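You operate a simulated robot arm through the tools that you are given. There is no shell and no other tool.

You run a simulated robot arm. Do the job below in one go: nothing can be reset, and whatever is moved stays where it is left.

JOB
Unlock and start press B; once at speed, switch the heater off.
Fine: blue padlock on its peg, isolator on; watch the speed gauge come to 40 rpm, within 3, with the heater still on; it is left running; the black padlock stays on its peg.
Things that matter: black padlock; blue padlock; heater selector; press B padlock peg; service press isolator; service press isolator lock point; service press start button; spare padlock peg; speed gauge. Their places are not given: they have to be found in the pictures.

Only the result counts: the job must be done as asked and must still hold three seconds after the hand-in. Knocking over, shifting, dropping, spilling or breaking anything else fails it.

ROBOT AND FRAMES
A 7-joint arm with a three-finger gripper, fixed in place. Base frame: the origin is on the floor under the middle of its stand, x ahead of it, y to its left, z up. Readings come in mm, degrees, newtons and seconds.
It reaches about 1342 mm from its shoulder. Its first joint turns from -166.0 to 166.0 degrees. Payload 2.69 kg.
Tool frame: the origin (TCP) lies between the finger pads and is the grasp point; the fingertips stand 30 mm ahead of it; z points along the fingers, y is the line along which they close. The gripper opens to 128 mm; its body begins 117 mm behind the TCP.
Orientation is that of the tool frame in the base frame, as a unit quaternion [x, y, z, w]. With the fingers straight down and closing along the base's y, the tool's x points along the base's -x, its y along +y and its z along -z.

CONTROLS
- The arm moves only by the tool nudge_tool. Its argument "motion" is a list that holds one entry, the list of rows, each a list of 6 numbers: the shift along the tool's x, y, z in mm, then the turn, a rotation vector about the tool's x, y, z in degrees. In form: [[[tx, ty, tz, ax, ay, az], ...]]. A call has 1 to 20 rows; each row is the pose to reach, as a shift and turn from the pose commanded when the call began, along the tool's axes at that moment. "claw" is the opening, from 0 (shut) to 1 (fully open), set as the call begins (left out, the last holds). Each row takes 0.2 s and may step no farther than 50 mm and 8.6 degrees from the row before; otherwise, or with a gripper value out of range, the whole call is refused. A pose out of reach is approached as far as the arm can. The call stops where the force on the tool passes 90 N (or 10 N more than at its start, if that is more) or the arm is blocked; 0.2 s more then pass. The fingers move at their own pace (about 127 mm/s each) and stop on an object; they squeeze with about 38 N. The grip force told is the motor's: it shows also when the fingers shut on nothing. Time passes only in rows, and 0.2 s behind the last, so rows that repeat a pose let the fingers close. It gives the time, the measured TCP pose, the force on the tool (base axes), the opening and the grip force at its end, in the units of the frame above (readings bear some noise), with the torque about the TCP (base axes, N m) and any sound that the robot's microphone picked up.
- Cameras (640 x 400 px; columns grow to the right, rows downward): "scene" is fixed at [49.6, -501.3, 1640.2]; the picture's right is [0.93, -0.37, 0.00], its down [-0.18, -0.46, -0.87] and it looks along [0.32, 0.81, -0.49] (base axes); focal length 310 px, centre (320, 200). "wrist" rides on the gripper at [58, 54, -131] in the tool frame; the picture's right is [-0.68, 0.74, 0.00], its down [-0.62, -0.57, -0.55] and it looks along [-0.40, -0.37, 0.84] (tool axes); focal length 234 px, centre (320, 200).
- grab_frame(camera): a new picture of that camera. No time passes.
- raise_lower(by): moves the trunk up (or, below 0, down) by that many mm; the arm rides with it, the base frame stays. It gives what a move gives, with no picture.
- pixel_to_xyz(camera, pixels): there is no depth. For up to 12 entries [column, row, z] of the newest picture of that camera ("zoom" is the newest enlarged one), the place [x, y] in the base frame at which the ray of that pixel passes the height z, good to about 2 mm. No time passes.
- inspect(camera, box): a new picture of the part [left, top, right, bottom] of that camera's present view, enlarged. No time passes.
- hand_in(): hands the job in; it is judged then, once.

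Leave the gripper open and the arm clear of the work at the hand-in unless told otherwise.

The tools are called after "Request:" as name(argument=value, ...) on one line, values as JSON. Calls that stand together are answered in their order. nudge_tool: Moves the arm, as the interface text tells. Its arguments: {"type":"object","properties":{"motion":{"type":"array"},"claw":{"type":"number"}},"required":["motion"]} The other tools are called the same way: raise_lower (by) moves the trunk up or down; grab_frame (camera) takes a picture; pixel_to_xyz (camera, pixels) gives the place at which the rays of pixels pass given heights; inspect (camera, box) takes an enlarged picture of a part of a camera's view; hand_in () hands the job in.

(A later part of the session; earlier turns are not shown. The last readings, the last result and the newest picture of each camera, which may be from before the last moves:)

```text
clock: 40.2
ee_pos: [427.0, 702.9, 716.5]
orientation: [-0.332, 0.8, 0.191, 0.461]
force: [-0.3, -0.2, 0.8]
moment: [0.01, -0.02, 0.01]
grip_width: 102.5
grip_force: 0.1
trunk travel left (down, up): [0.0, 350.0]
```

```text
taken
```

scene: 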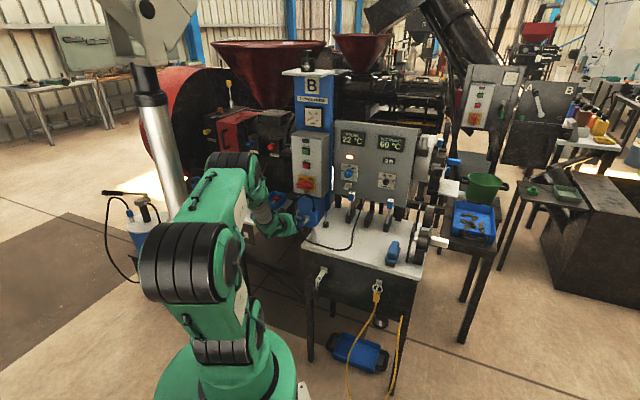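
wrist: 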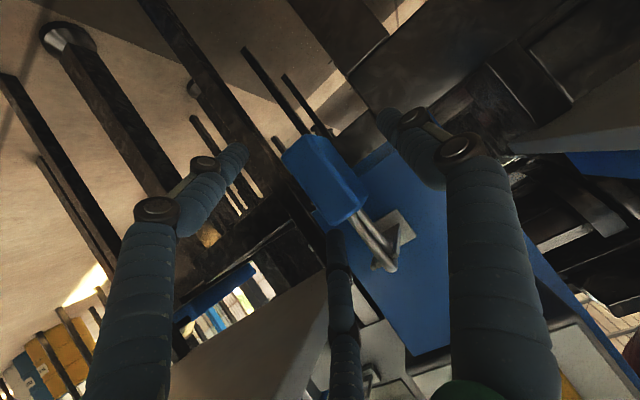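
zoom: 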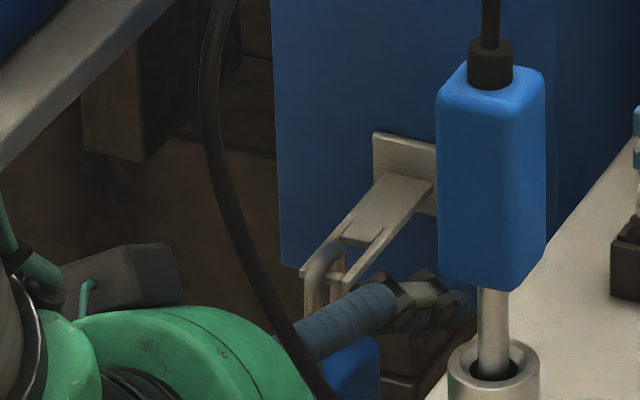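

Released; the padlock hangs on the peg. I'll retreat straight back along the tool axis 110 mm.

Request:
nudge_tool(motion=[[[0, 0, -15, 0, 0, 0], [0, 0, -40, 0, 0, 0], [0, 0, -75, 0, 0, 0], [0, 0, -110, 0, 0, 0], [0, 0, -110, 0, 0, 0]]])

Request:
inspect(camera="scene", box=[275, 185, 331, 241])

Request:
grab_frame(camera="wrist")

```text
clock: 41.4
ee_pos: [359.1, 633.9, 771.1]
orientation: [-0.332, 0.8, 0.191, 0.461]
force: [-0.4, 0.0, -0.2]
moment: [0.01, -0.01, 0.0]
grip_width: 102.4
grip_force: 0.1
trunk travel left (down, up): [0.0, 350.0]
```

```text
7.14 times, centred on (303, 213) of scene
```

zoom: 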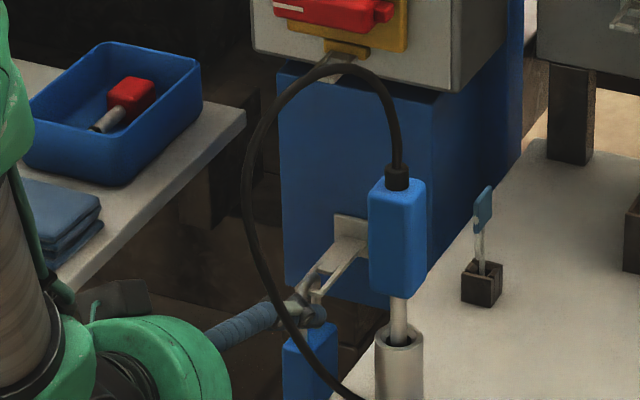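

```text
taken
```

wrist: 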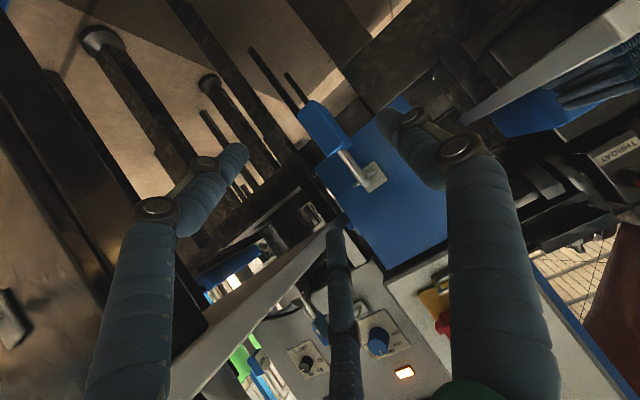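

The blue padlock hangs on the press B peg. Before handling the isolator, I'll look at panel A's isolator (scene about (474,119)) and B's handle in detail, to learn the ON position.

Request:
inspect(camera="scene", box=[464, 108, 488, 128])

Request:
inspect(camera="scene", box=[290, 168, 326, 198])

Request:
inspect(camera="scene", box=[285, 195, 325, 235])

```text
16.00 times, centred on (476, 118) of scene
```

zoom: 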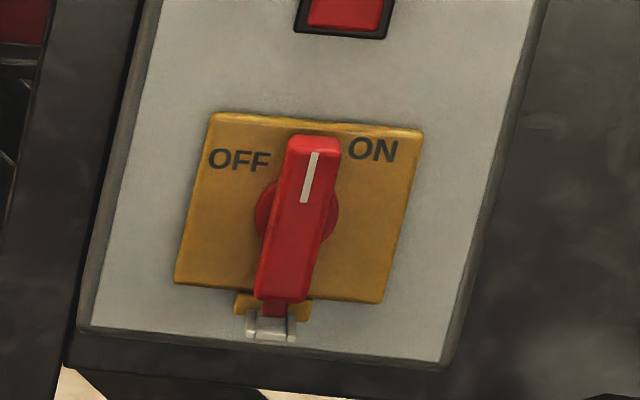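

```text
13.33 times, centred on (308, 183) of scene
```

zoom: 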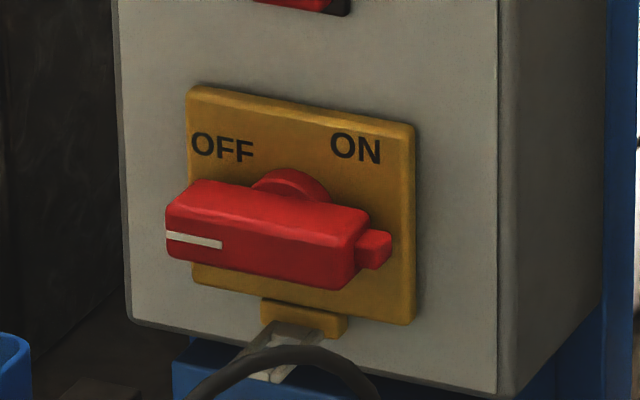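

```text
10.00 times, centred on (305, 215) of scene
```

zoom: 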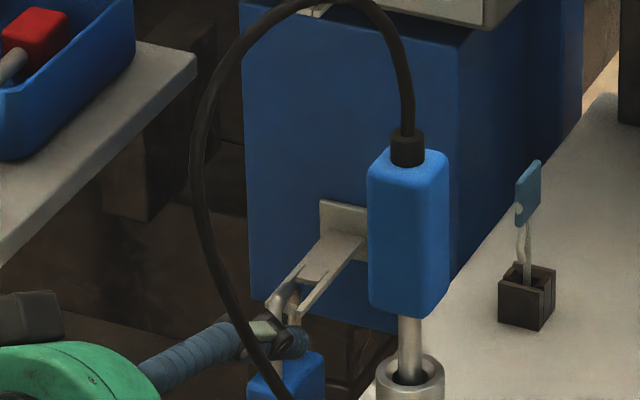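

Panel A shows ON: handle vertical with the mark up, so B's handle must turn 90° clockwise (mark from left to up). I'll rise in front of the isolator and level the tool to measure the handle.

Request:
nudge_tool(motion=[[[-32.7, 5.2, -23.1, 0, 0, 0], [-65.3, 10.3, -46.2, 0, 0, 0], [-98, 15.5, -69.3, 0, 0, 0], [-130.7, 20.7, -92.4, 0, 0, 0], [-163.3, 25.8, -115.5, 0, 0, 0], [-196, 31, -138.6, 0, 0, 0], [-196, 31, -138.6, 0, -7.5, 0], [-196, 31, -138.6, 0, -15, 0], [-196, 31, -138.6, 0, -22.5, 0], [-196, 31, -138.6, 0, -30, 0], [-196, 31, -138.6, 0, -30, 0]]])

Request:
grab_frame(camera="wrist")

Request:
grab_frame(camera="scene")

```text
clock: 43.8
ee_pos: [322.5, 641.4, 1011.3]
orientation: [-0.271, 0.653, 0.27, 0.654]
force: [-0.4, 0.0, -0.7]
moment: [0.01, 0.01, 0.02]
grip_width: 102.3
grip_force: 0.0
trunk travel left (down, up): [0.0, 350.0]
```

```text
taken
```

wrist: 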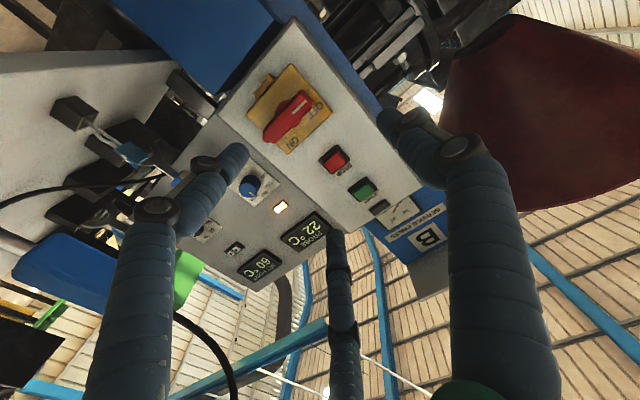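

```text
taken
```

scene: 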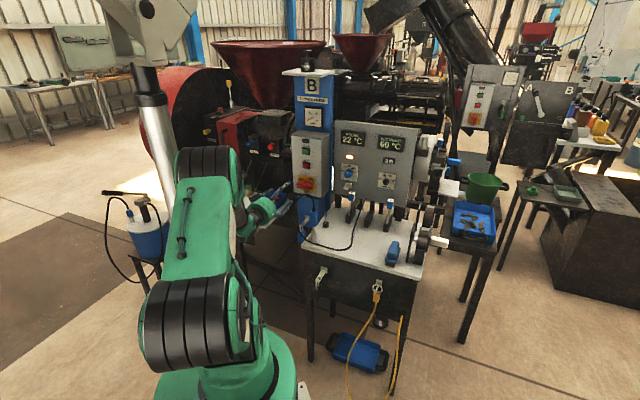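

I'm level at n≈682, v≈-225, z≈1011. I'll verify the padlock on its peg and zoom into the handle with both cameras.

Request:
inspect(camera="scene", box=[285, 200, 325, 240])

Request:
inspect(camera="wrist", box=[220, 50, 380, 210])

Request:
pixel_to_xyz(camera="wrist", pixels=[[290, 116, 1000], [290, 116, 990]])

```text
10.00 times, centred on (305, 220) of scene
```

zoom: 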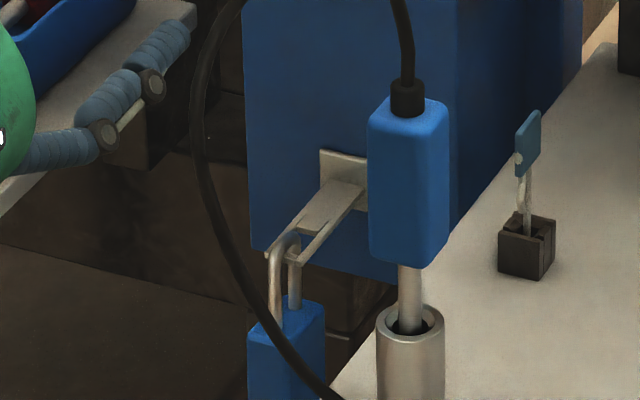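

```text
2.50 times, centred on (300, 130) of wrist
```

zoom: 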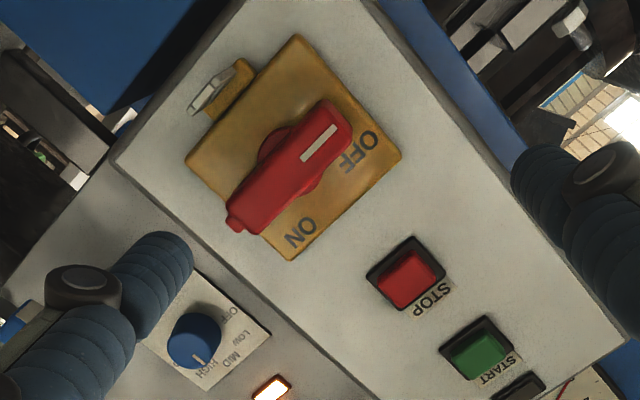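

```text
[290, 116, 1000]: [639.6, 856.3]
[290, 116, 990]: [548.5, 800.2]
```

The blue padlock is well seated. Handle: pivot ≈ v -202, z 978.5, front face n≈849, plate n≈884; its left end at v≈-239. I'll close the fingers into a bundle and use it to push the left end up and around clockwise. First I'll move in front, low-left of the handle (v≈-240, z≈944), to n≈800.

Request:
nudge_tool(motion=[[[20, 5, 3, 0, 0, 0], [45, 10, 6, 0, 0, 0], [67.3, 14.5, 8.4, 0, 0, 0], [67.3, 14.5, 40, 0, 0, 0], [67.3, 14.5, 80, 0, 0, 0], [67.3, 14.5, 118, 0, 0, 0], [67.3, 14.5, 118, 0, 0, 0]]], claw=0)

Request:
grab_frame(camera="wrist")

Request:
inspect(camera="scene", box=[280, 165, 330, 215])

```text
clock: 45.4
ee_pos: [394.7, 734.8, 943.3]
orientation: [-0.271, 0.654, 0.269, 0.653]
force: [0.9, -0.3, 0.1]
moment: [0.0, -0.04, -0.01]
grip_width: 1.9
grip_force: 31.2
trunk travel left (down, up): [0.0, 350.0]
```

```text
taken
```

wrist: 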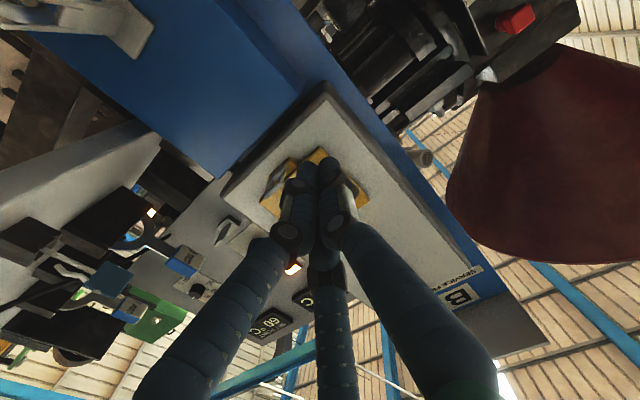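

```text
8.00 times, centred on (305, 190) of scene
```

zoom: 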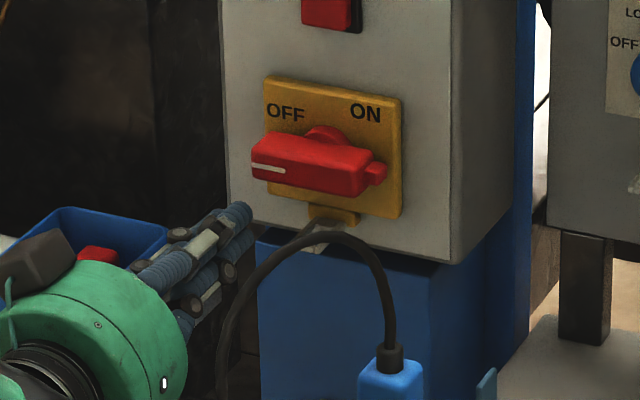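

The bundle is low-left of the handle, with about 6 mm clearance below it. I'll advance 39 mm so the tips reach beside the handle's depth.

Request:
nudge_tool(motion=[[[0, 0, 13, 0, 0, 0], [0, 0, 26, 0, 0, 0], [0, 0, 39, 0, 0, 0], [0, 0, 39, 0, 0, 0]]])

Request:
inspect(camera="scene", box=[285, 165, 325, 205])

Request:
inspect(camera="wrist", box=[240, 100, 400, 260])

```text
clock: 46.4
ee_pos: [421.9, 761.7, 945.4]
orientation: [-0.271, 0.654, 0.27, 0.653]
force: [-0.5, 1.1, -0.6]
moment: [-0.03, 0.0, 0.01]
grip_width: 2.3
grip_force: 31.7
trunk travel left (down, up): [0.0, 350.0]
```

```text
10.00 times, centred on (305, 185) of scene
```

zoom: 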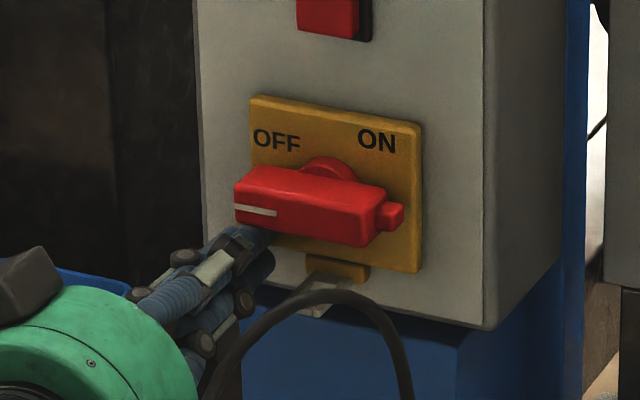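

```text
2.50 times, centred on (320, 180) of wrist
```

zoom: 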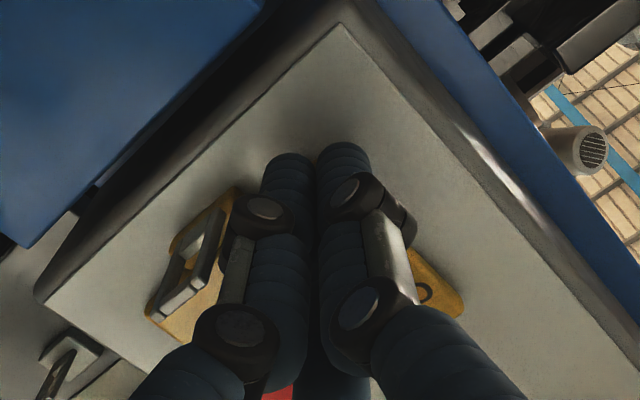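

The bundle sits under the handle's left end with no force. I'll push up along an arc to turn it the first 30°, then check.

Request:
nudge_tool(motion=[[[-6, -1, 0, 0, 0, 0], [-12.3, 0.1, 0, 0, 0, 0], [-17, 1.2, 0, 0, 0, 0], [-21.3, 2, 0, 0, 0, 0], [-21.3, 2, 0, 0, 0, 0]]])

Request:
inspect(camera="scene", box=[285, 165, 325, 205])

```text
clock: 47.6
ee_pos: [420.0, 763.8, 966.8]
orientation: [-0.271, 0.653, 0.271, 0.653]
force: [-0.2, -0.5, 0.0]
moment: [-0.02, 0.0, -0.01]
grip_width: 2.2
grip_force: 31.2
trunk travel left (down, up): [0.0, 350.0]
```

```text
10.00 times, centred on (305, 185) of scene
```

zoom: 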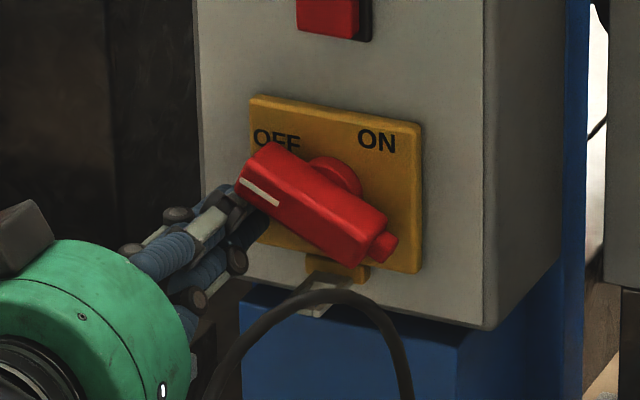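

The handle turned about 30° with almost no force. I'll continue the arc to 90°.

Request:
nudge_tool(motion=[[[-4.6, -0.2, 0, 0, 0, 0], [-9.2, -0.45, 0, 0, 0, 0], [-13.5, -1.7, 0, 0, 0, 0], [-17.9, -3.3, 0, 0, 0, 0], [-21.8, -5.6, 0, 0, 0, 0], [-25.6, -8.3, 0, 0, 0, 0], [-28.8, -11.6, 0, 0, 0, 0], [-31.8, -15.1, 0, 0, 0, 0], [-31.8, -15.1, 0, 0, 0, 0]]])

Request:
inspect(camera="scene", box=[285, 160, 325, 200])

```text
clock: 49.6
ee_pos: [431.5, 754.1, 998.1]
orientation: [-0.271, 0.654, 0.27, 0.653]
force: [0.7, 0.2, -0.5]
moment: [-0.01, 0.01, 0.0]
grip_width: 2.2
grip_force: 31.8
trunk travel left (down, up): [0.0, 350.0]
```

```text
10.00 times, centred on (305, 180) of scene
```

zoom: 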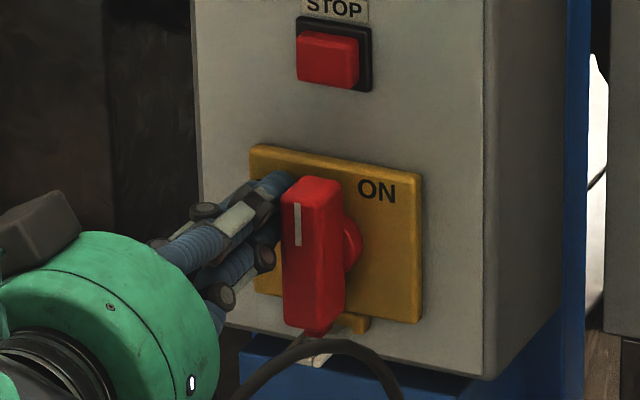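

The handle is about vertical with its mark up. I'll push 4 mm further to the right to feel for the end stop.

Request:
nudge_tool(motion=[[[-0.5, -1.5, 0, 0, 0, 0], [-1, -3, 0, 0, 0, 0], [-1.3, -4, 0, 0, 0, 0], [-1.3, -4, 0, 0, 0, 0]]])

Request:
inspect(camera="scene", box=[285, 160, 325, 200])

```text
clock: 50.6
ee_pos: [432.9, 753.2, 998.9]
orientation: [-0.271, 0.653, 0.271, 0.653]
force: [-17.3, 14.2, 2.3]
moment: [0.13, 0.26, 0.54]
grip_width: 2.0
grip_force: 31.1
trunk travel left (down, up): [0.0, 350.0]
```

```text
10.00 times, centred on (305, 180) of scene
```

zoom: 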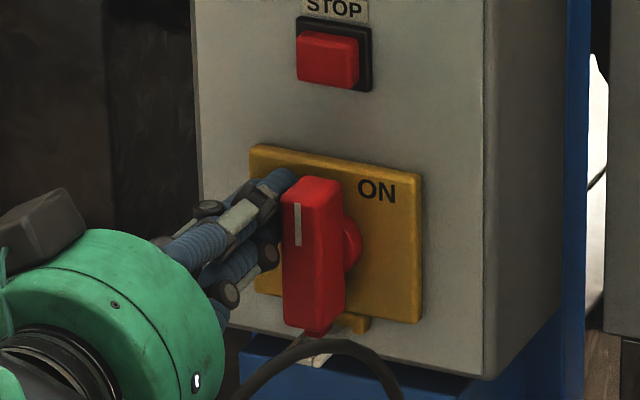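

The end stop is felt (22 N), so the isolator is fully ON. START is at about v -202, z 1145, front n≈880. I'll back off left, retreat, and rise in front of START with the fingers closed.

Request:
nudge_tool(motion=[[[0, 10, 0, 0, 0, 0], [0, 10, -40, 0, 0, 0], [0, 10, -80, 0, 0, 0], [-45, 5, -85, 0, 0, 0], [-90, -8, -85, 0, 0, 0], [-130, -18, -85, 0, 0, 0], [-146.1, -22.1, -85, 0, 0, 0], [-146.1, -22.1, -85, 0, 0, 0]]])

Request:
grab_frame(camera="wrist")

Request:
inspect(camera="scene", box=[280, 100, 340, 200])

```text
clock: 52.4
ee_pos: [390.8, 674.2, 1143.3]
orientation: [-0.271, 0.653, 0.27, 0.653]
force: [0.4, -0.1, 1.3]
moment: [0.0, 0.0, 0.01]
grip_width: 2.0
grip_force: 31.1
trunk travel left (down, up): [0.0, 350.0]
```

```text
taken
```

wrist: 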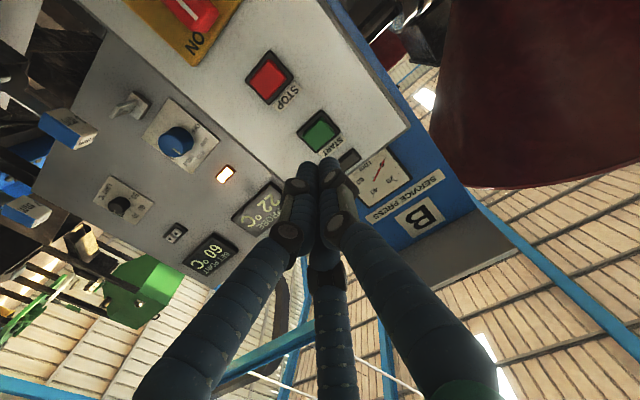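

```text
4.00 times, centred on (310, 150) of scene
```

zoom: 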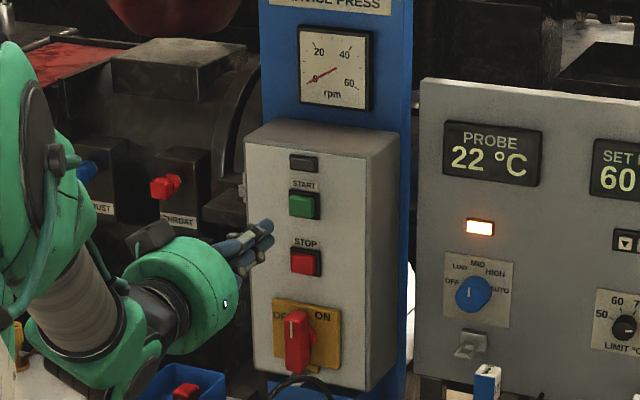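

TCP is at v≈-200, z≈1143, and START appears at wrist (321,131), which is v≈-203, z≈1142. I'll shift 2 mm left and advance 88 mm to just short of the button.

Request:
nudge_tool(motion=[[[0, 2, 30, 0, 0, 0], [0, 2, 60, 0, 0, 0], [0, 2, 80, 0, 0, 0], [0, 2, 88, 0, 0, 0], [0, 2, 88, 0, 0, 0]]])

Request:
inspect(camera="scene", box=[290, 130, 330, 170])

Request:
inspect(camera="wrist", box=[240, 100, 400, 260])

```text
clock: 53.6
ee_pos: [450.5, 739.3, 1144.1]
orientation: [-0.272, 0.654, 0.27, 0.653]
force: [-0.9, -1.5, -0.4]
moment: [0.0, 0.07, -0.03]
grip_width: 2.2
grip_force: 31.0
trunk travel left (down, up): [0.0, 350.0]
heard: click
```

```text
10.00 times, centred on (310, 150) of scene
```

zoom: 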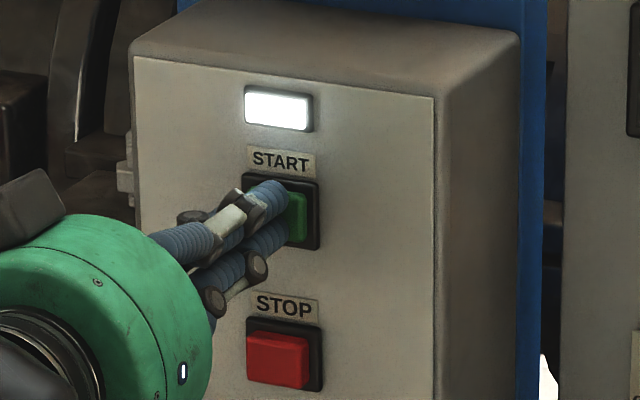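

```text
2.50 times, centred on (320, 180) of wrist
```

zoom: 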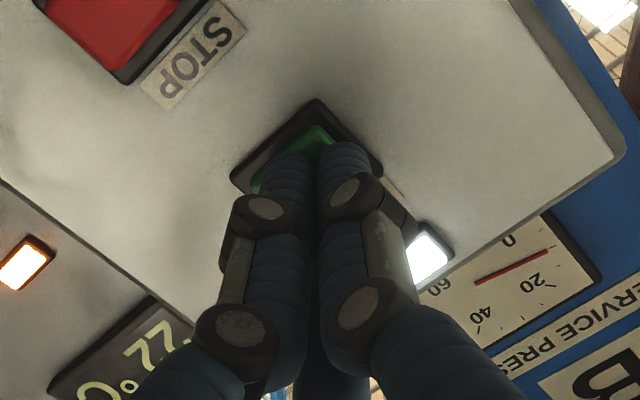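

A click was heard and the lamp above START lit up: the press has started. I'll retreat straight back 90 mm and read the gauge.

Request:
nudge_tool(motion=[[[0, 0, -20, 0, 0, 0], [0, 0, -50, 0, 0, 0], [0, 0, -90, 0, 0, 0], [0, 0, -90, 0, 0, 0]]])

Request:
inspect(camera="scene", box=[298, 95, 330, 135])

Request:
inspect(camera="scene", box=[335, 160, 375, 200])

Request:
grab_frame(camera="wrist")

```text
clock: 54.6
ee_pos: [387.6, 674.4, 1143.6]
orientation: [-0.271, 0.654, 0.27, 0.653]
force: [0.6, -0.1, 0.4]
moment: [0.02, 0.02, 0.03]
grip_width: 2.3
grip_force: 31.7
trunk travel left (down, up): [0.0, 350.0]
```

```text
10.00 times, centred on (314, 115) of scene
```

zoom: 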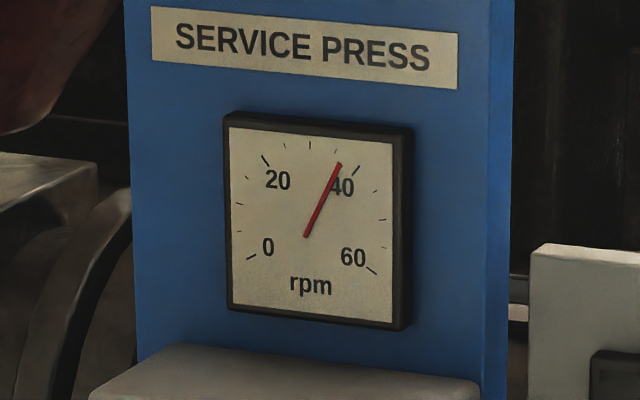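

```text
10.00 times, centred on (355, 180) of scene
```

zoom: 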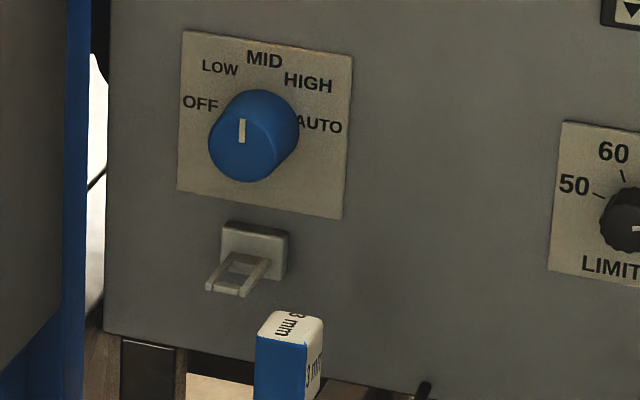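

```text
taken
```

wrist: 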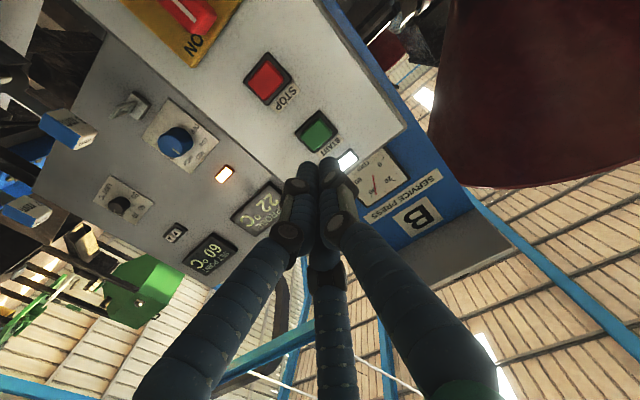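

The needle is already rising near 37. I'll wait a second in place and read again.

Request:
nudge_tool(motion=[[[0, 0, 0, 0, 0, 0], [0, 0, 0, 0, 0, 0], [0, 0, 0, 0, 0, 0], [0, 0, 0, 0, 0, 0], [0, 0, 0, 0, 0, 0]]])

Request:
inspect(camera="scene", box=[298, 95, 330, 135])

```text
clock: 55.8
ee_pos: [386.4, 675.9, 1144.2]
orientation: [-0.271, 0.654, 0.27, 0.653]
force: [-0.1, 0.3, -0.5]
moment: [0.03, 0.03, 0.0]
grip_width: 2.1
grip_force: 31.4
trunk travel left (down, up): [0.0, 350.0]
```

```text
10.00 times, centred on (314, 115) of scene
```

zoom: 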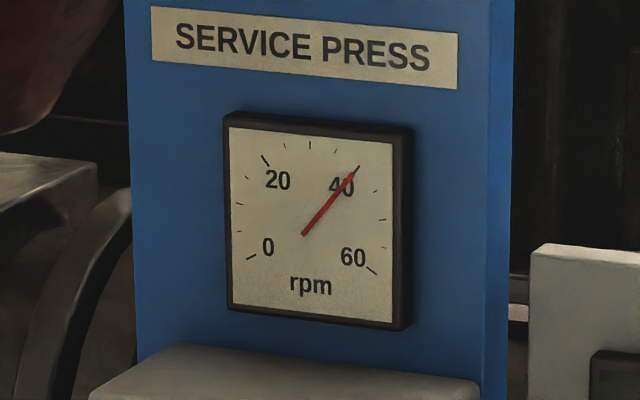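

The needle points at the 40 mark. I'll wait another second to see that it holds steady, and get the heater selector's position in the wrist view.

Request:
nudge_tool(motion=[[[0, 0, 0, 0, 0, 0], [0, 0, 0, 0, 0, 0], [0, 0, 0, 0, 0, 0], [0, 0, 0, 0, 0, 0], [0, 0, 0, 0, 0, 0]]])

Request:
inspect(camera="scene", box=[298, 95, 330, 135])

Request:
inspect(camera="wrist", box=[100, 70, 260, 230])

Request:
inspect(camera="scene", box=[335, 150, 385, 200])

```text
clock: 57.0
ee_pos: [388.1, 674.4, 1144.8]
orientation: [-0.271, 0.654, 0.269, 0.653]
force: [-0.1, -0.4, 0.0]
moment: [0.0, -0.01, -0.02]
grip_width: 2.2
grip_force: 31.2
trunk travel left (down, up): [0.0, 350.0]
```

```text
10.00 times, centred on (314, 115) of scene
```

zoom: 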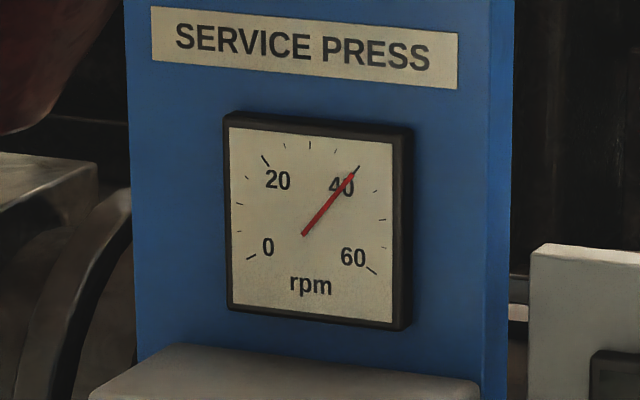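

```text
2.50 times, centred on (180, 150) of wrist
```

zoom: 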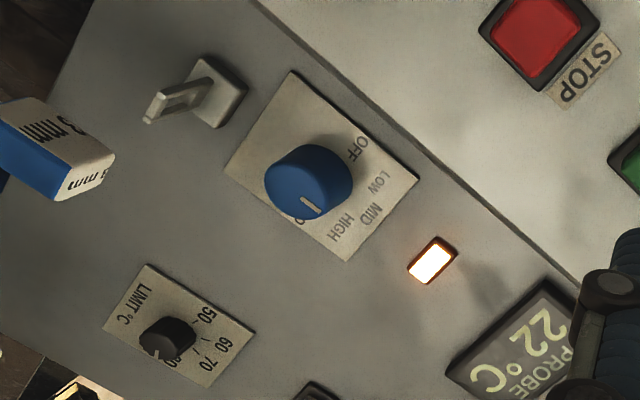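

```text
8.00 times, centred on (360, 175) of scene
```

zoom: 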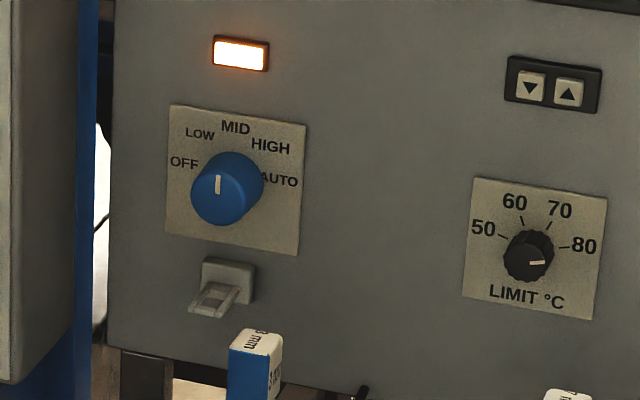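

Speed is steady at 40 rpm with the heater lamp still lit and the selector at MID. The selector knob is near n≈952–988, v≈-16, z≈1026, behind the probe and its cable. So I'll point the hand down again and reach it from above, staying clear of them. First I'll rise and pitch down to vertical here.

Request:
nudge_tool(motion=[[[-13.3, 0, 0, 0, 8.18, 0], [-26.6, 0, 0, 0, 16.36, 0], [-39.9, 0, 0, 0, 24.55, 0], [-53.2, 0, 0, 0, 32.73, 0], [-66.5, 0, 0, 0, 40.9, 0], [-79.8, 0, 0, 0, 49.1, 0], [-93.1, 0, 0, 0, 57.27, 0], [-106.4, 0, 0, 0, 65.45, 0], [-119.7, 0, 0, 0, 73.6, 0], [-133, 0, 0, 0, 81.8, 0], [-146, 0, 0, 0, 90, 0], [-146, 0, 0, 0, 90, 0]]])

Request:
grab_frame(camera="scene")

Request:
grab_frame(camera="wrist")

```text
clock: 59.6
ee_pos: [386.0, 675.8, 1290.2]
orientation: [-0.383, 0.924, -0.002, -0.001]
force: [0.1, 0.3, -0.1]
moment: [-0.06, 0.01, -0.02]
grip_width: 2.2
grip_force: 31.2
trunk travel left (down, up): [0.0, 350.0]
```

```text
taken
```

scene: 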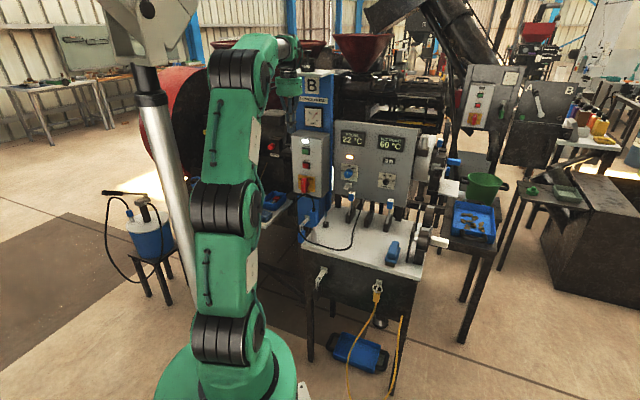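

```text
taken
```

wrist: 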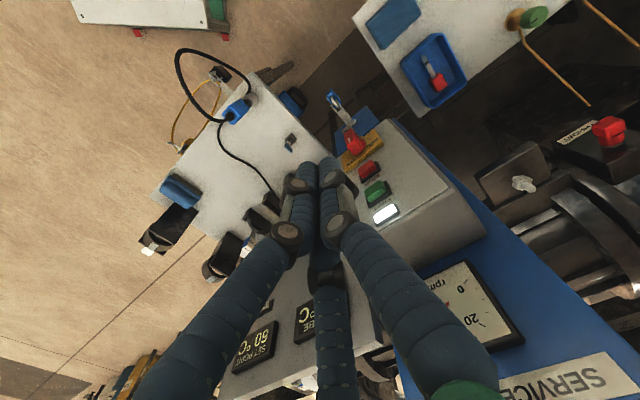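

The hand points straight down at z=1290. Now I'll move right to v≈-16 and forward to n≈800 at this height, rolling -30° so that one finger faces the panel.

Request:
nudge_tool(motion=[[[-10, -37.8, 0, 0, 0, -6], [-20, -75.6, 0, 0, 0, -12], [-30, -113.4, 0, 0, 0, -18], [-40, -151.2, 0, 0, 0, -24], [-50, -189, 0, 0, 0, -30], [-50, -189, 0, 0, 0, -30]]], claw=1)

Request:
grab_frame(camera="wrist")

Request:
grab_frame(camera="scene")

```text
clock: 61.0
ee_pos: [555.8, 577.7, 1291.9]
orientation: [-0.609, 0.793, 0.0, -0.001]
force: [0.2, 0.9, -0.1]
moment: [0.03, 0.05, -0.03]
grip_width: 128.0
grip_force: 0.1
trunk travel left (down, up): [0.0, 350.0]
```

```text
taken
```

wrist: 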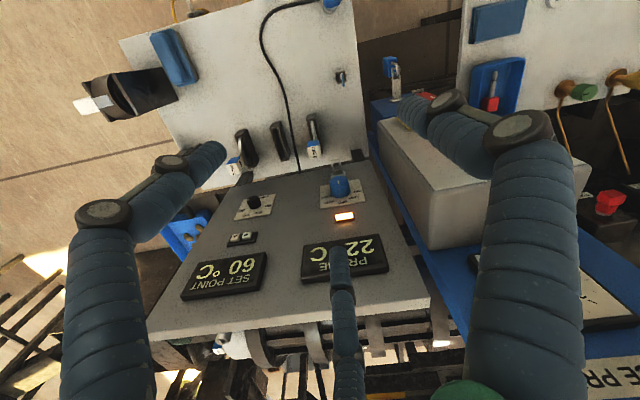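

```text
taken
```

scene: 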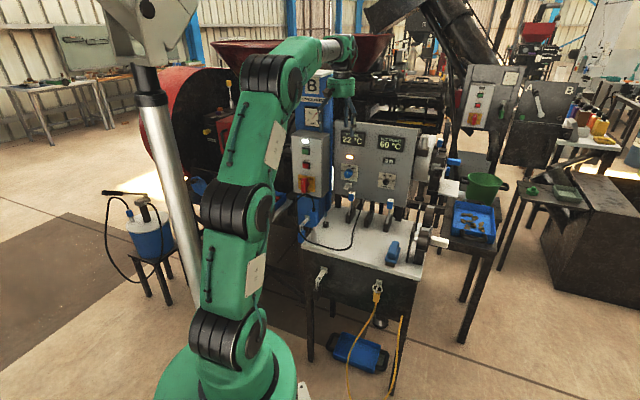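

Now the heater panel is seen from above; the knob is near wrist (340,185). I'll enlarge it to measure it precisely.

Request:
inspect(camera="wrist", box=[290, 140, 390, 240])

Request:
inspect(camera="scene", box=[335, 160, 367, 190])

```text
4.00 times, centred on (340, 190) of wrist
```

zoom: 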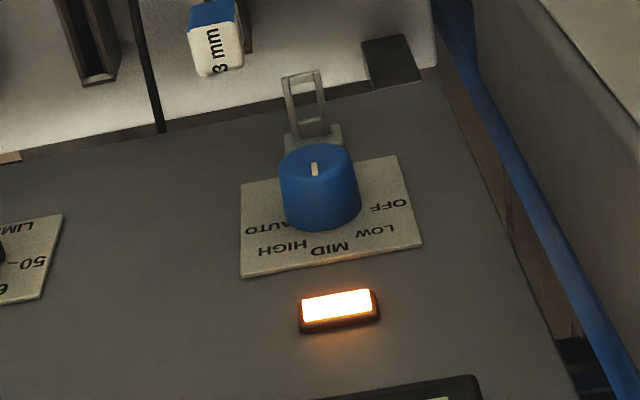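

```text
13.33 times, centred on (351, 175) of scene
```

zoom: 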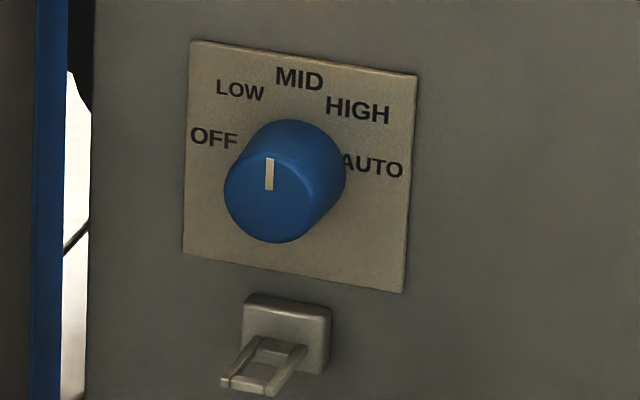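

Request:
pixel_to_xyz(camera="zoom", pixels=[[270, 193, 1030], [270, 193, 1040], [285, 121, 1050], [285, 121, 1060], [190, 42, 1060], [190, 42, 1080], [416, 76, 1060], [416, 76, 1080], [184, 253, 980], [184, 253, 1000], [404, 291, 980], [404, 291, 1000]])

Request:
pixel_to_xyz(camera="wrist", pixels=[[339, 182, 1030], [339, 182, 1040], [339.5, 176, 1050], [320.5, 185.5, 980], [320.5, 209, 1060], [365.5, 201.5, 1060], [359, 178.5, 980], [345, 216.5, 1110]])

```text
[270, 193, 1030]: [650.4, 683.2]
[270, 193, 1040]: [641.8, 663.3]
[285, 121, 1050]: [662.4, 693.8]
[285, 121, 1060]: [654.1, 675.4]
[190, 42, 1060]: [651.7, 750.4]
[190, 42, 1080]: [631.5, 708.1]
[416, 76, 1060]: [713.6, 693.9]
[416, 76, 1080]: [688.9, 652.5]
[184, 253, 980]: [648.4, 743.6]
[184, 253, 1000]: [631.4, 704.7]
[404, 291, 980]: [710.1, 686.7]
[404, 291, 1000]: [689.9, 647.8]
```

```text
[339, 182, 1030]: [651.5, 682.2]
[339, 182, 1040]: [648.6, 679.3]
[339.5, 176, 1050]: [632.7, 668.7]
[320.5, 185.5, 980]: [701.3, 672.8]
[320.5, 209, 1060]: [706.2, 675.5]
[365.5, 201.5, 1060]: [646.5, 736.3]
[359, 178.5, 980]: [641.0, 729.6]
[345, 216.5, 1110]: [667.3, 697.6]
```

Knob measured: front face n≈943, panel plate n≈968, axis v≈-22.5, z≈1030, radius ≈19. My plan is to press the dome of the panel-side fingertip lightly on the knob's rim and carry it counter-clockwise from the upper right to the upper left. I'll tilt 15° and go to a hover above the knob.

Request:
nudge_tool(motion=[[[0, 0, 0, 3.75, -6.5, 0], [0, 0, 0, 7.5, -13, 0], [-33, -15, 20, 7.5, -13, 0], [-65.4, -29.7, 50, 7.5, -13, 0], [-65.4, -29.7, 95, 7.5, -13, 0], [-65.4, -29.7, 140, 7.5, -13, 0], [-65.4, -29.7, 182, 7.5, -13, 0], [-65.4, -29.7, 182, 7.5, -13, 0]]])

Request:
grab_frame(camera="wrist")

Request:
inspect(camera="scene", box=[320, 130, 384, 194])

```text
clock: 62.8
ee_pos: [603.9, 634.6, 1107.1]
orientation: [-0.605, 0.786, 0.017, 0.128]
force: [-0.3, -0.1, -1.4]
moment: [-0.02, 0.02, 0.01]
grip_width: 128.1
grip_force: 0.1
trunk travel left (down, up): [0.0, 350.0]
```

```text
taken
```

wrist: 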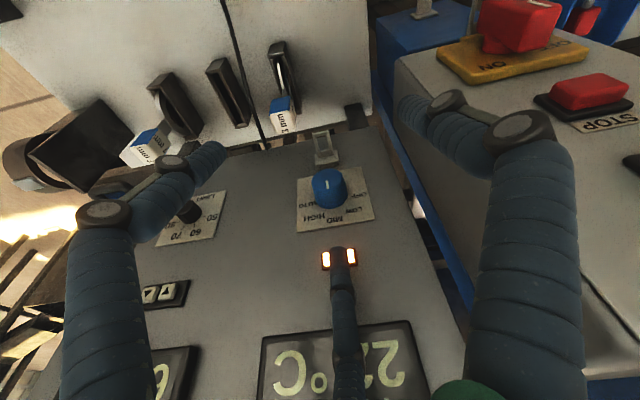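

```text
6.25 times, centred on (352, 162) of scene
```

zoom: 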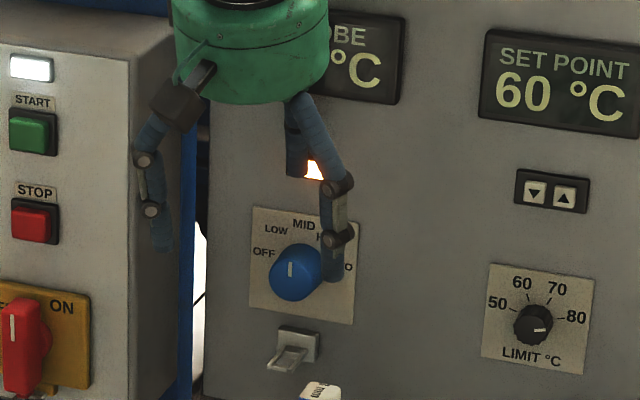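

Hovering as planned: the tip is above the knob, and the press and heater are still on. I'll move 19 mm right and lower about 50 mm, to just off the knob's upper-right rim.

Request:
nudge_tool(motion=[[[7.4, -3, 15.8, 0, 0, 0], [14.9, -6, 31.7, 0, 0, 0], [22.3, -9.06, 47.5, 0, 0, 0], [22.3, -9.06, 47.5, 0, 0, 0]]])

Request:
grab_frame(camera="wrist")

Request:
inspect(camera="wrist", box=[270, 140, 430, 300])

Request:
inspect(camera="scene", box=[330, 150, 370, 190])

```text
clock: 63.8
ee_pos: [613.3, 619.7, 1059.5]
orientation: [-0.604, 0.786, 0.016, 0.128]
force: [0.1, 0.5, -0.1]
moment: [0.01, -0.01, -0.01]
grip_width: 127.8
grip_force: 0.1
trunk travel left (down, up): [0.0, 350.0]
```

```text
taken
```

wrist: 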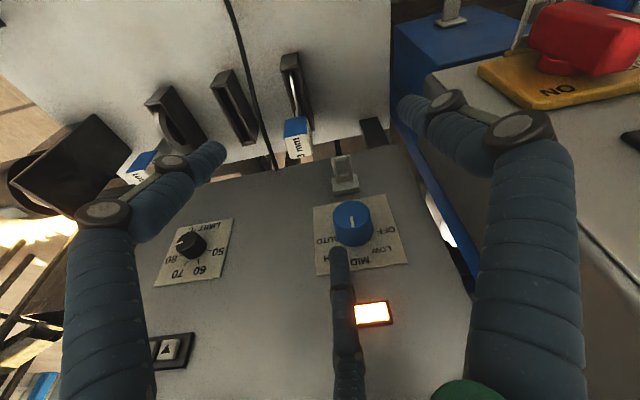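

```text
2.50 times, centred on (350, 220) of wrist
```

zoom: 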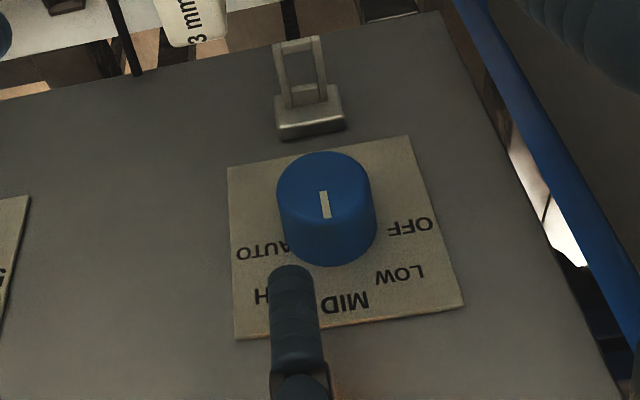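

```text
10.00 times, centred on (350, 170) of scene
```

zoom: 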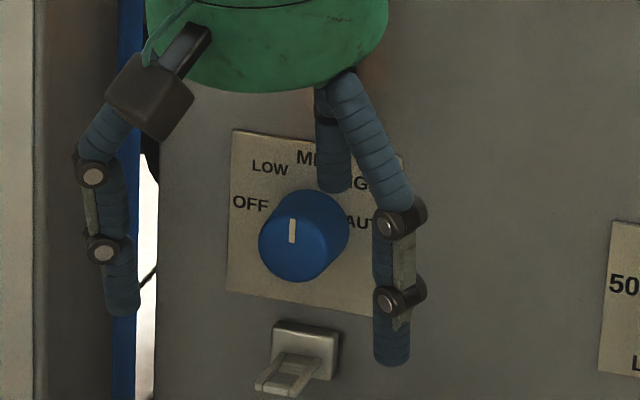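

The tip is just up-right of the knob. I'll close the last few millimetres to the rim and check for contact.

Request:
nudge_tool(motion=[[[0.9, -0.2, 2.7, 0, 0, 0], [1.8, -0.3, 5.3, 0, 0, 0], [2.76, -0.49, 8, 0, 0, 0], [2.76, -0.49, 8, 0, 0, 0]]])

Request:
inspect(camera="scene", box=[335, 160, 367, 190])

```text
clock: 64.8
ee_pos: [615.7, 618.2, 1051.6]
orientation: [-0.604, 0.787, 0.016, 0.129]
force: [0.2, -0.2, 0.6]
moment: [0.02, -0.03, 0.01]
grip_width: 128.1
grip_force: 0.1
trunk travel left (down, up): [0.0, 350.0]
```

```text
13.33 times, centred on (351, 175) of scene
```

zoom: 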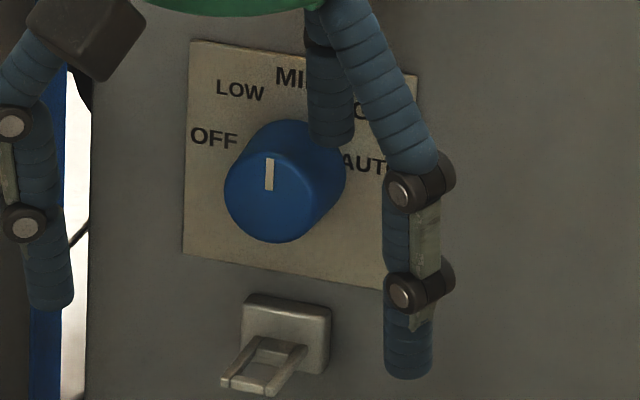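

The fingertip is at the knob's upper-right rim. I'll make a first stroke: press in about 3 mm and carry it from 45° right to the top, then look at the pointer.

Request:
nudge_tool(motion=[[[-0.65, 2.16, 1.93, 0, 0, 0], [-3.0, 4.73, -0.87, 0, 0, 0], [-5.39, 7.74, -2.99, 0, 0, 0], [-7.83, 11.18, -4.44, 0, 0, 0], [-10.21, 14.89, -5.22, 0, 0, 0], [-10.21, 14.89, -5.22, 0, 0, 0]]])

Request:
inspect(camera="scene", box=[335, 155, 367, 190])

Request:
inspect(camera="wrist", box=[270, 140, 430, 300])

```text
clock: 66.2
ee_pos: [602.2, 627.7, 1055.4]
orientation: [-0.604, 0.786, 0.017, 0.129]
force: [-0.3, 0.1, -0.7]
moment: [-0.01, 0.0, 0.0]
grip_width: 127.9
grip_force: 0.1
trunk travel left (down, up): [0.0, 350.0]
```

```text
11.43 times, centred on (351, 172) of scene
```

zoom: 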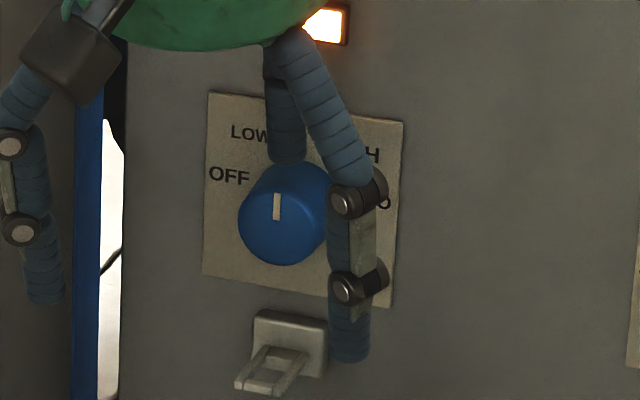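

```text
2.50 times, centred on (350, 220) of wrist
```

zoom: 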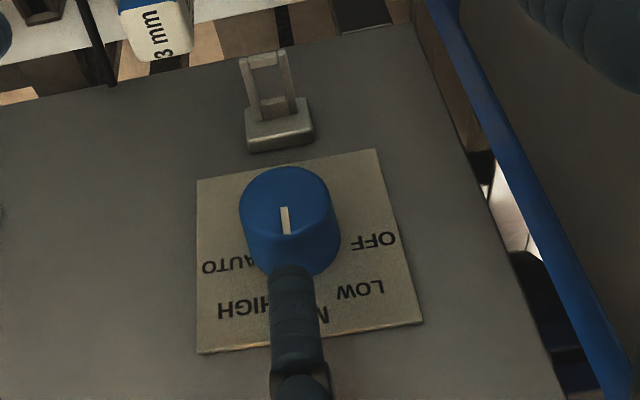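

No contact yet (force ≈ 0, pointer unchanged), so the knob's top is slightly lower than estimated. I'll lower straight down 5 mm here to find contact.

Request:
nudge_tool(motion=[[[0.45, 0.26, 1.93, 0, 0, 0], [0.9, 0.52, 3.86, 0, 0, 0], [1.12, 0.65, 4.83, 0, 0, 0], [1.12, 0.65, 4.83, 0, 0, 0]]])

Request:
inspect(camera="scene", box=[335, 155, 367, 190])

```text
clock: 67.2
ee_pos: [602.0, 628.6, 1052.9]
orientation: [-0.603, 0.787, 0.017, 0.129]
force: [-0.7, 0.8, 0.3]
moment: [-0.03, 0.01, 0.0]
grip_width: 128.1
grip_force: 0.0
trunk travel left (down, up): [0.0, 350.0]
```

```text
11.43 times, centred on (351, 172) of scene
```

zoom: 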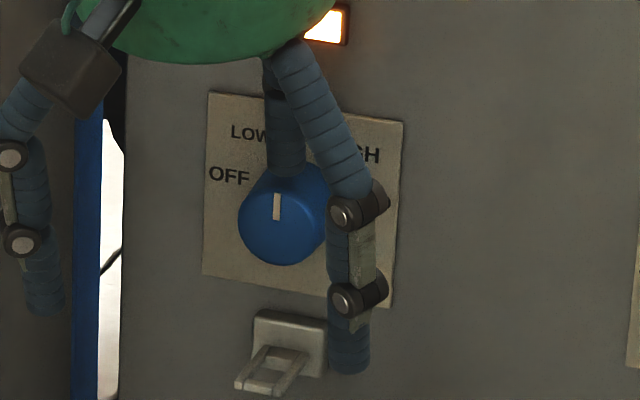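

Still no contact. I'll measure the fingertip bottom (287,177) and the knob's front-face top and bottom in this same enlargement.

Request:
pixel_to_xyz(camera="zoom", pixels=[[287, 177, 1035], [287, 177, 1045], [287, 177, 1055], [277, 220, 1030], [277, 220, 1040], [280, 264, 1010], [280, 264, 1020], [278, 182, 1040], [278, 182, 1050], [300, 163, 1050], [300, 163, 1060]])

Request:
grab_frame(camera="wrist")

Request:
inspect(camera="wrist", box=[300, 180, 380, 280])

```text
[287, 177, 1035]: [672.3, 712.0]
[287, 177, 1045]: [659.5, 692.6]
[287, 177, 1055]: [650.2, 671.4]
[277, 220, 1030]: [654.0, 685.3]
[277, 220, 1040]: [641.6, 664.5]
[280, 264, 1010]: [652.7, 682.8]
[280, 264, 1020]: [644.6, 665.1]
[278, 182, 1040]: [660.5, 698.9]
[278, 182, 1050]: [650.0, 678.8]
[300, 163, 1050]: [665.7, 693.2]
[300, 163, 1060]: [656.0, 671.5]
```

```text
taken
```

wrist: 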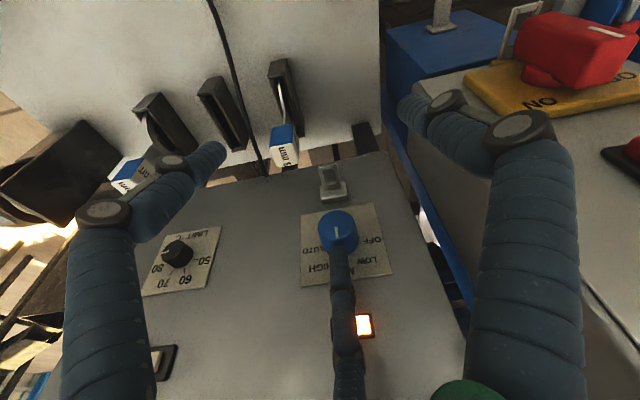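

```text
4.00 times, centred on (340, 230) of wrist
```

zoom: 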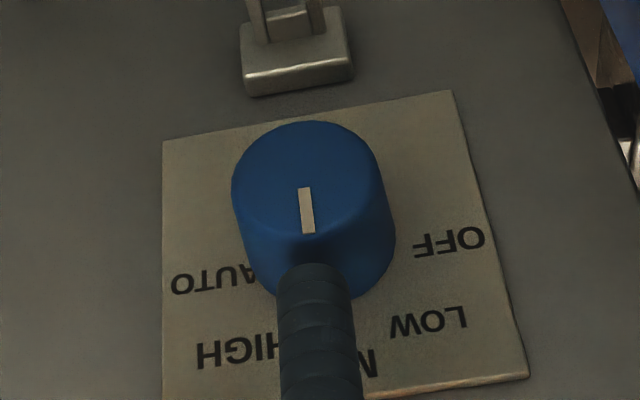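

The tip is right at the knob's top now (shadow contact visible). I'll press down 3 mm more and read the force.

Request:
nudge_tool(motion=[[[0.34, 0.2, 1.45, 0, 0, 0], [0.67, 0.39, 2.9, 0, 0, 0], [0.67, 0.39, 2.9, 0, 0, 0]]])

```text
clock: 68.0
ee_pos: [600.9, 629.1, 1048.5]
orientation: [-0.604, 0.786, 0.017, 0.129]
force: [-0.9, 0.4, -0.4]
moment: [0.01, -0.02, -0.01]
grip_width: 127.7
grip_force: 0.0
trunk travel left (down, up): [0.0, 350.0]
```

Still free. I'll lower 3 mm more.

Request:
nudge_tool(motion=[[[0.34, 0.2, 1.45, 0, 0, 0], [0.67, 0.39, 2.9, 0, 0, 0], [0.67, 0.39, 2.9, 0, 0, 0]]])

Request:
inspect(camera="scene", box=[335, 155, 367, 190])

Request:
inspect(camera="wrist", box=[300, 180, 380, 280])

```text
clock: 68.8
ee_pos: [602.3, 628.9, 1045.2]
orientation: [-0.604, 0.787, 0.017, 0.129]
force: [-0.1, -0.5, -1.2]
moment: [-0.03, -0.02, 0.02]
grip_width: 128.0
grip_force: 0.0
trunk travel left (down, up): [0.0, 350.0]
```

```text
11.43 times, centred on (351, 172) of scene
```

zoom: 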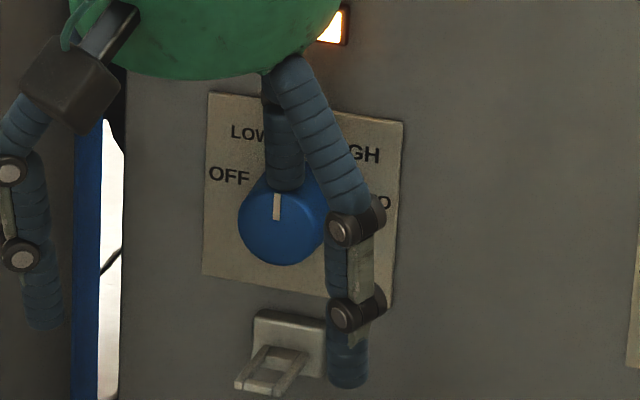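

```text
4.00 times, centred on (340, 230) of wrist
```

zoom: 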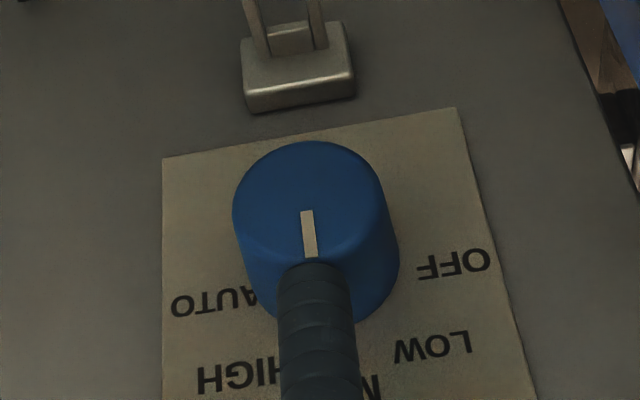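

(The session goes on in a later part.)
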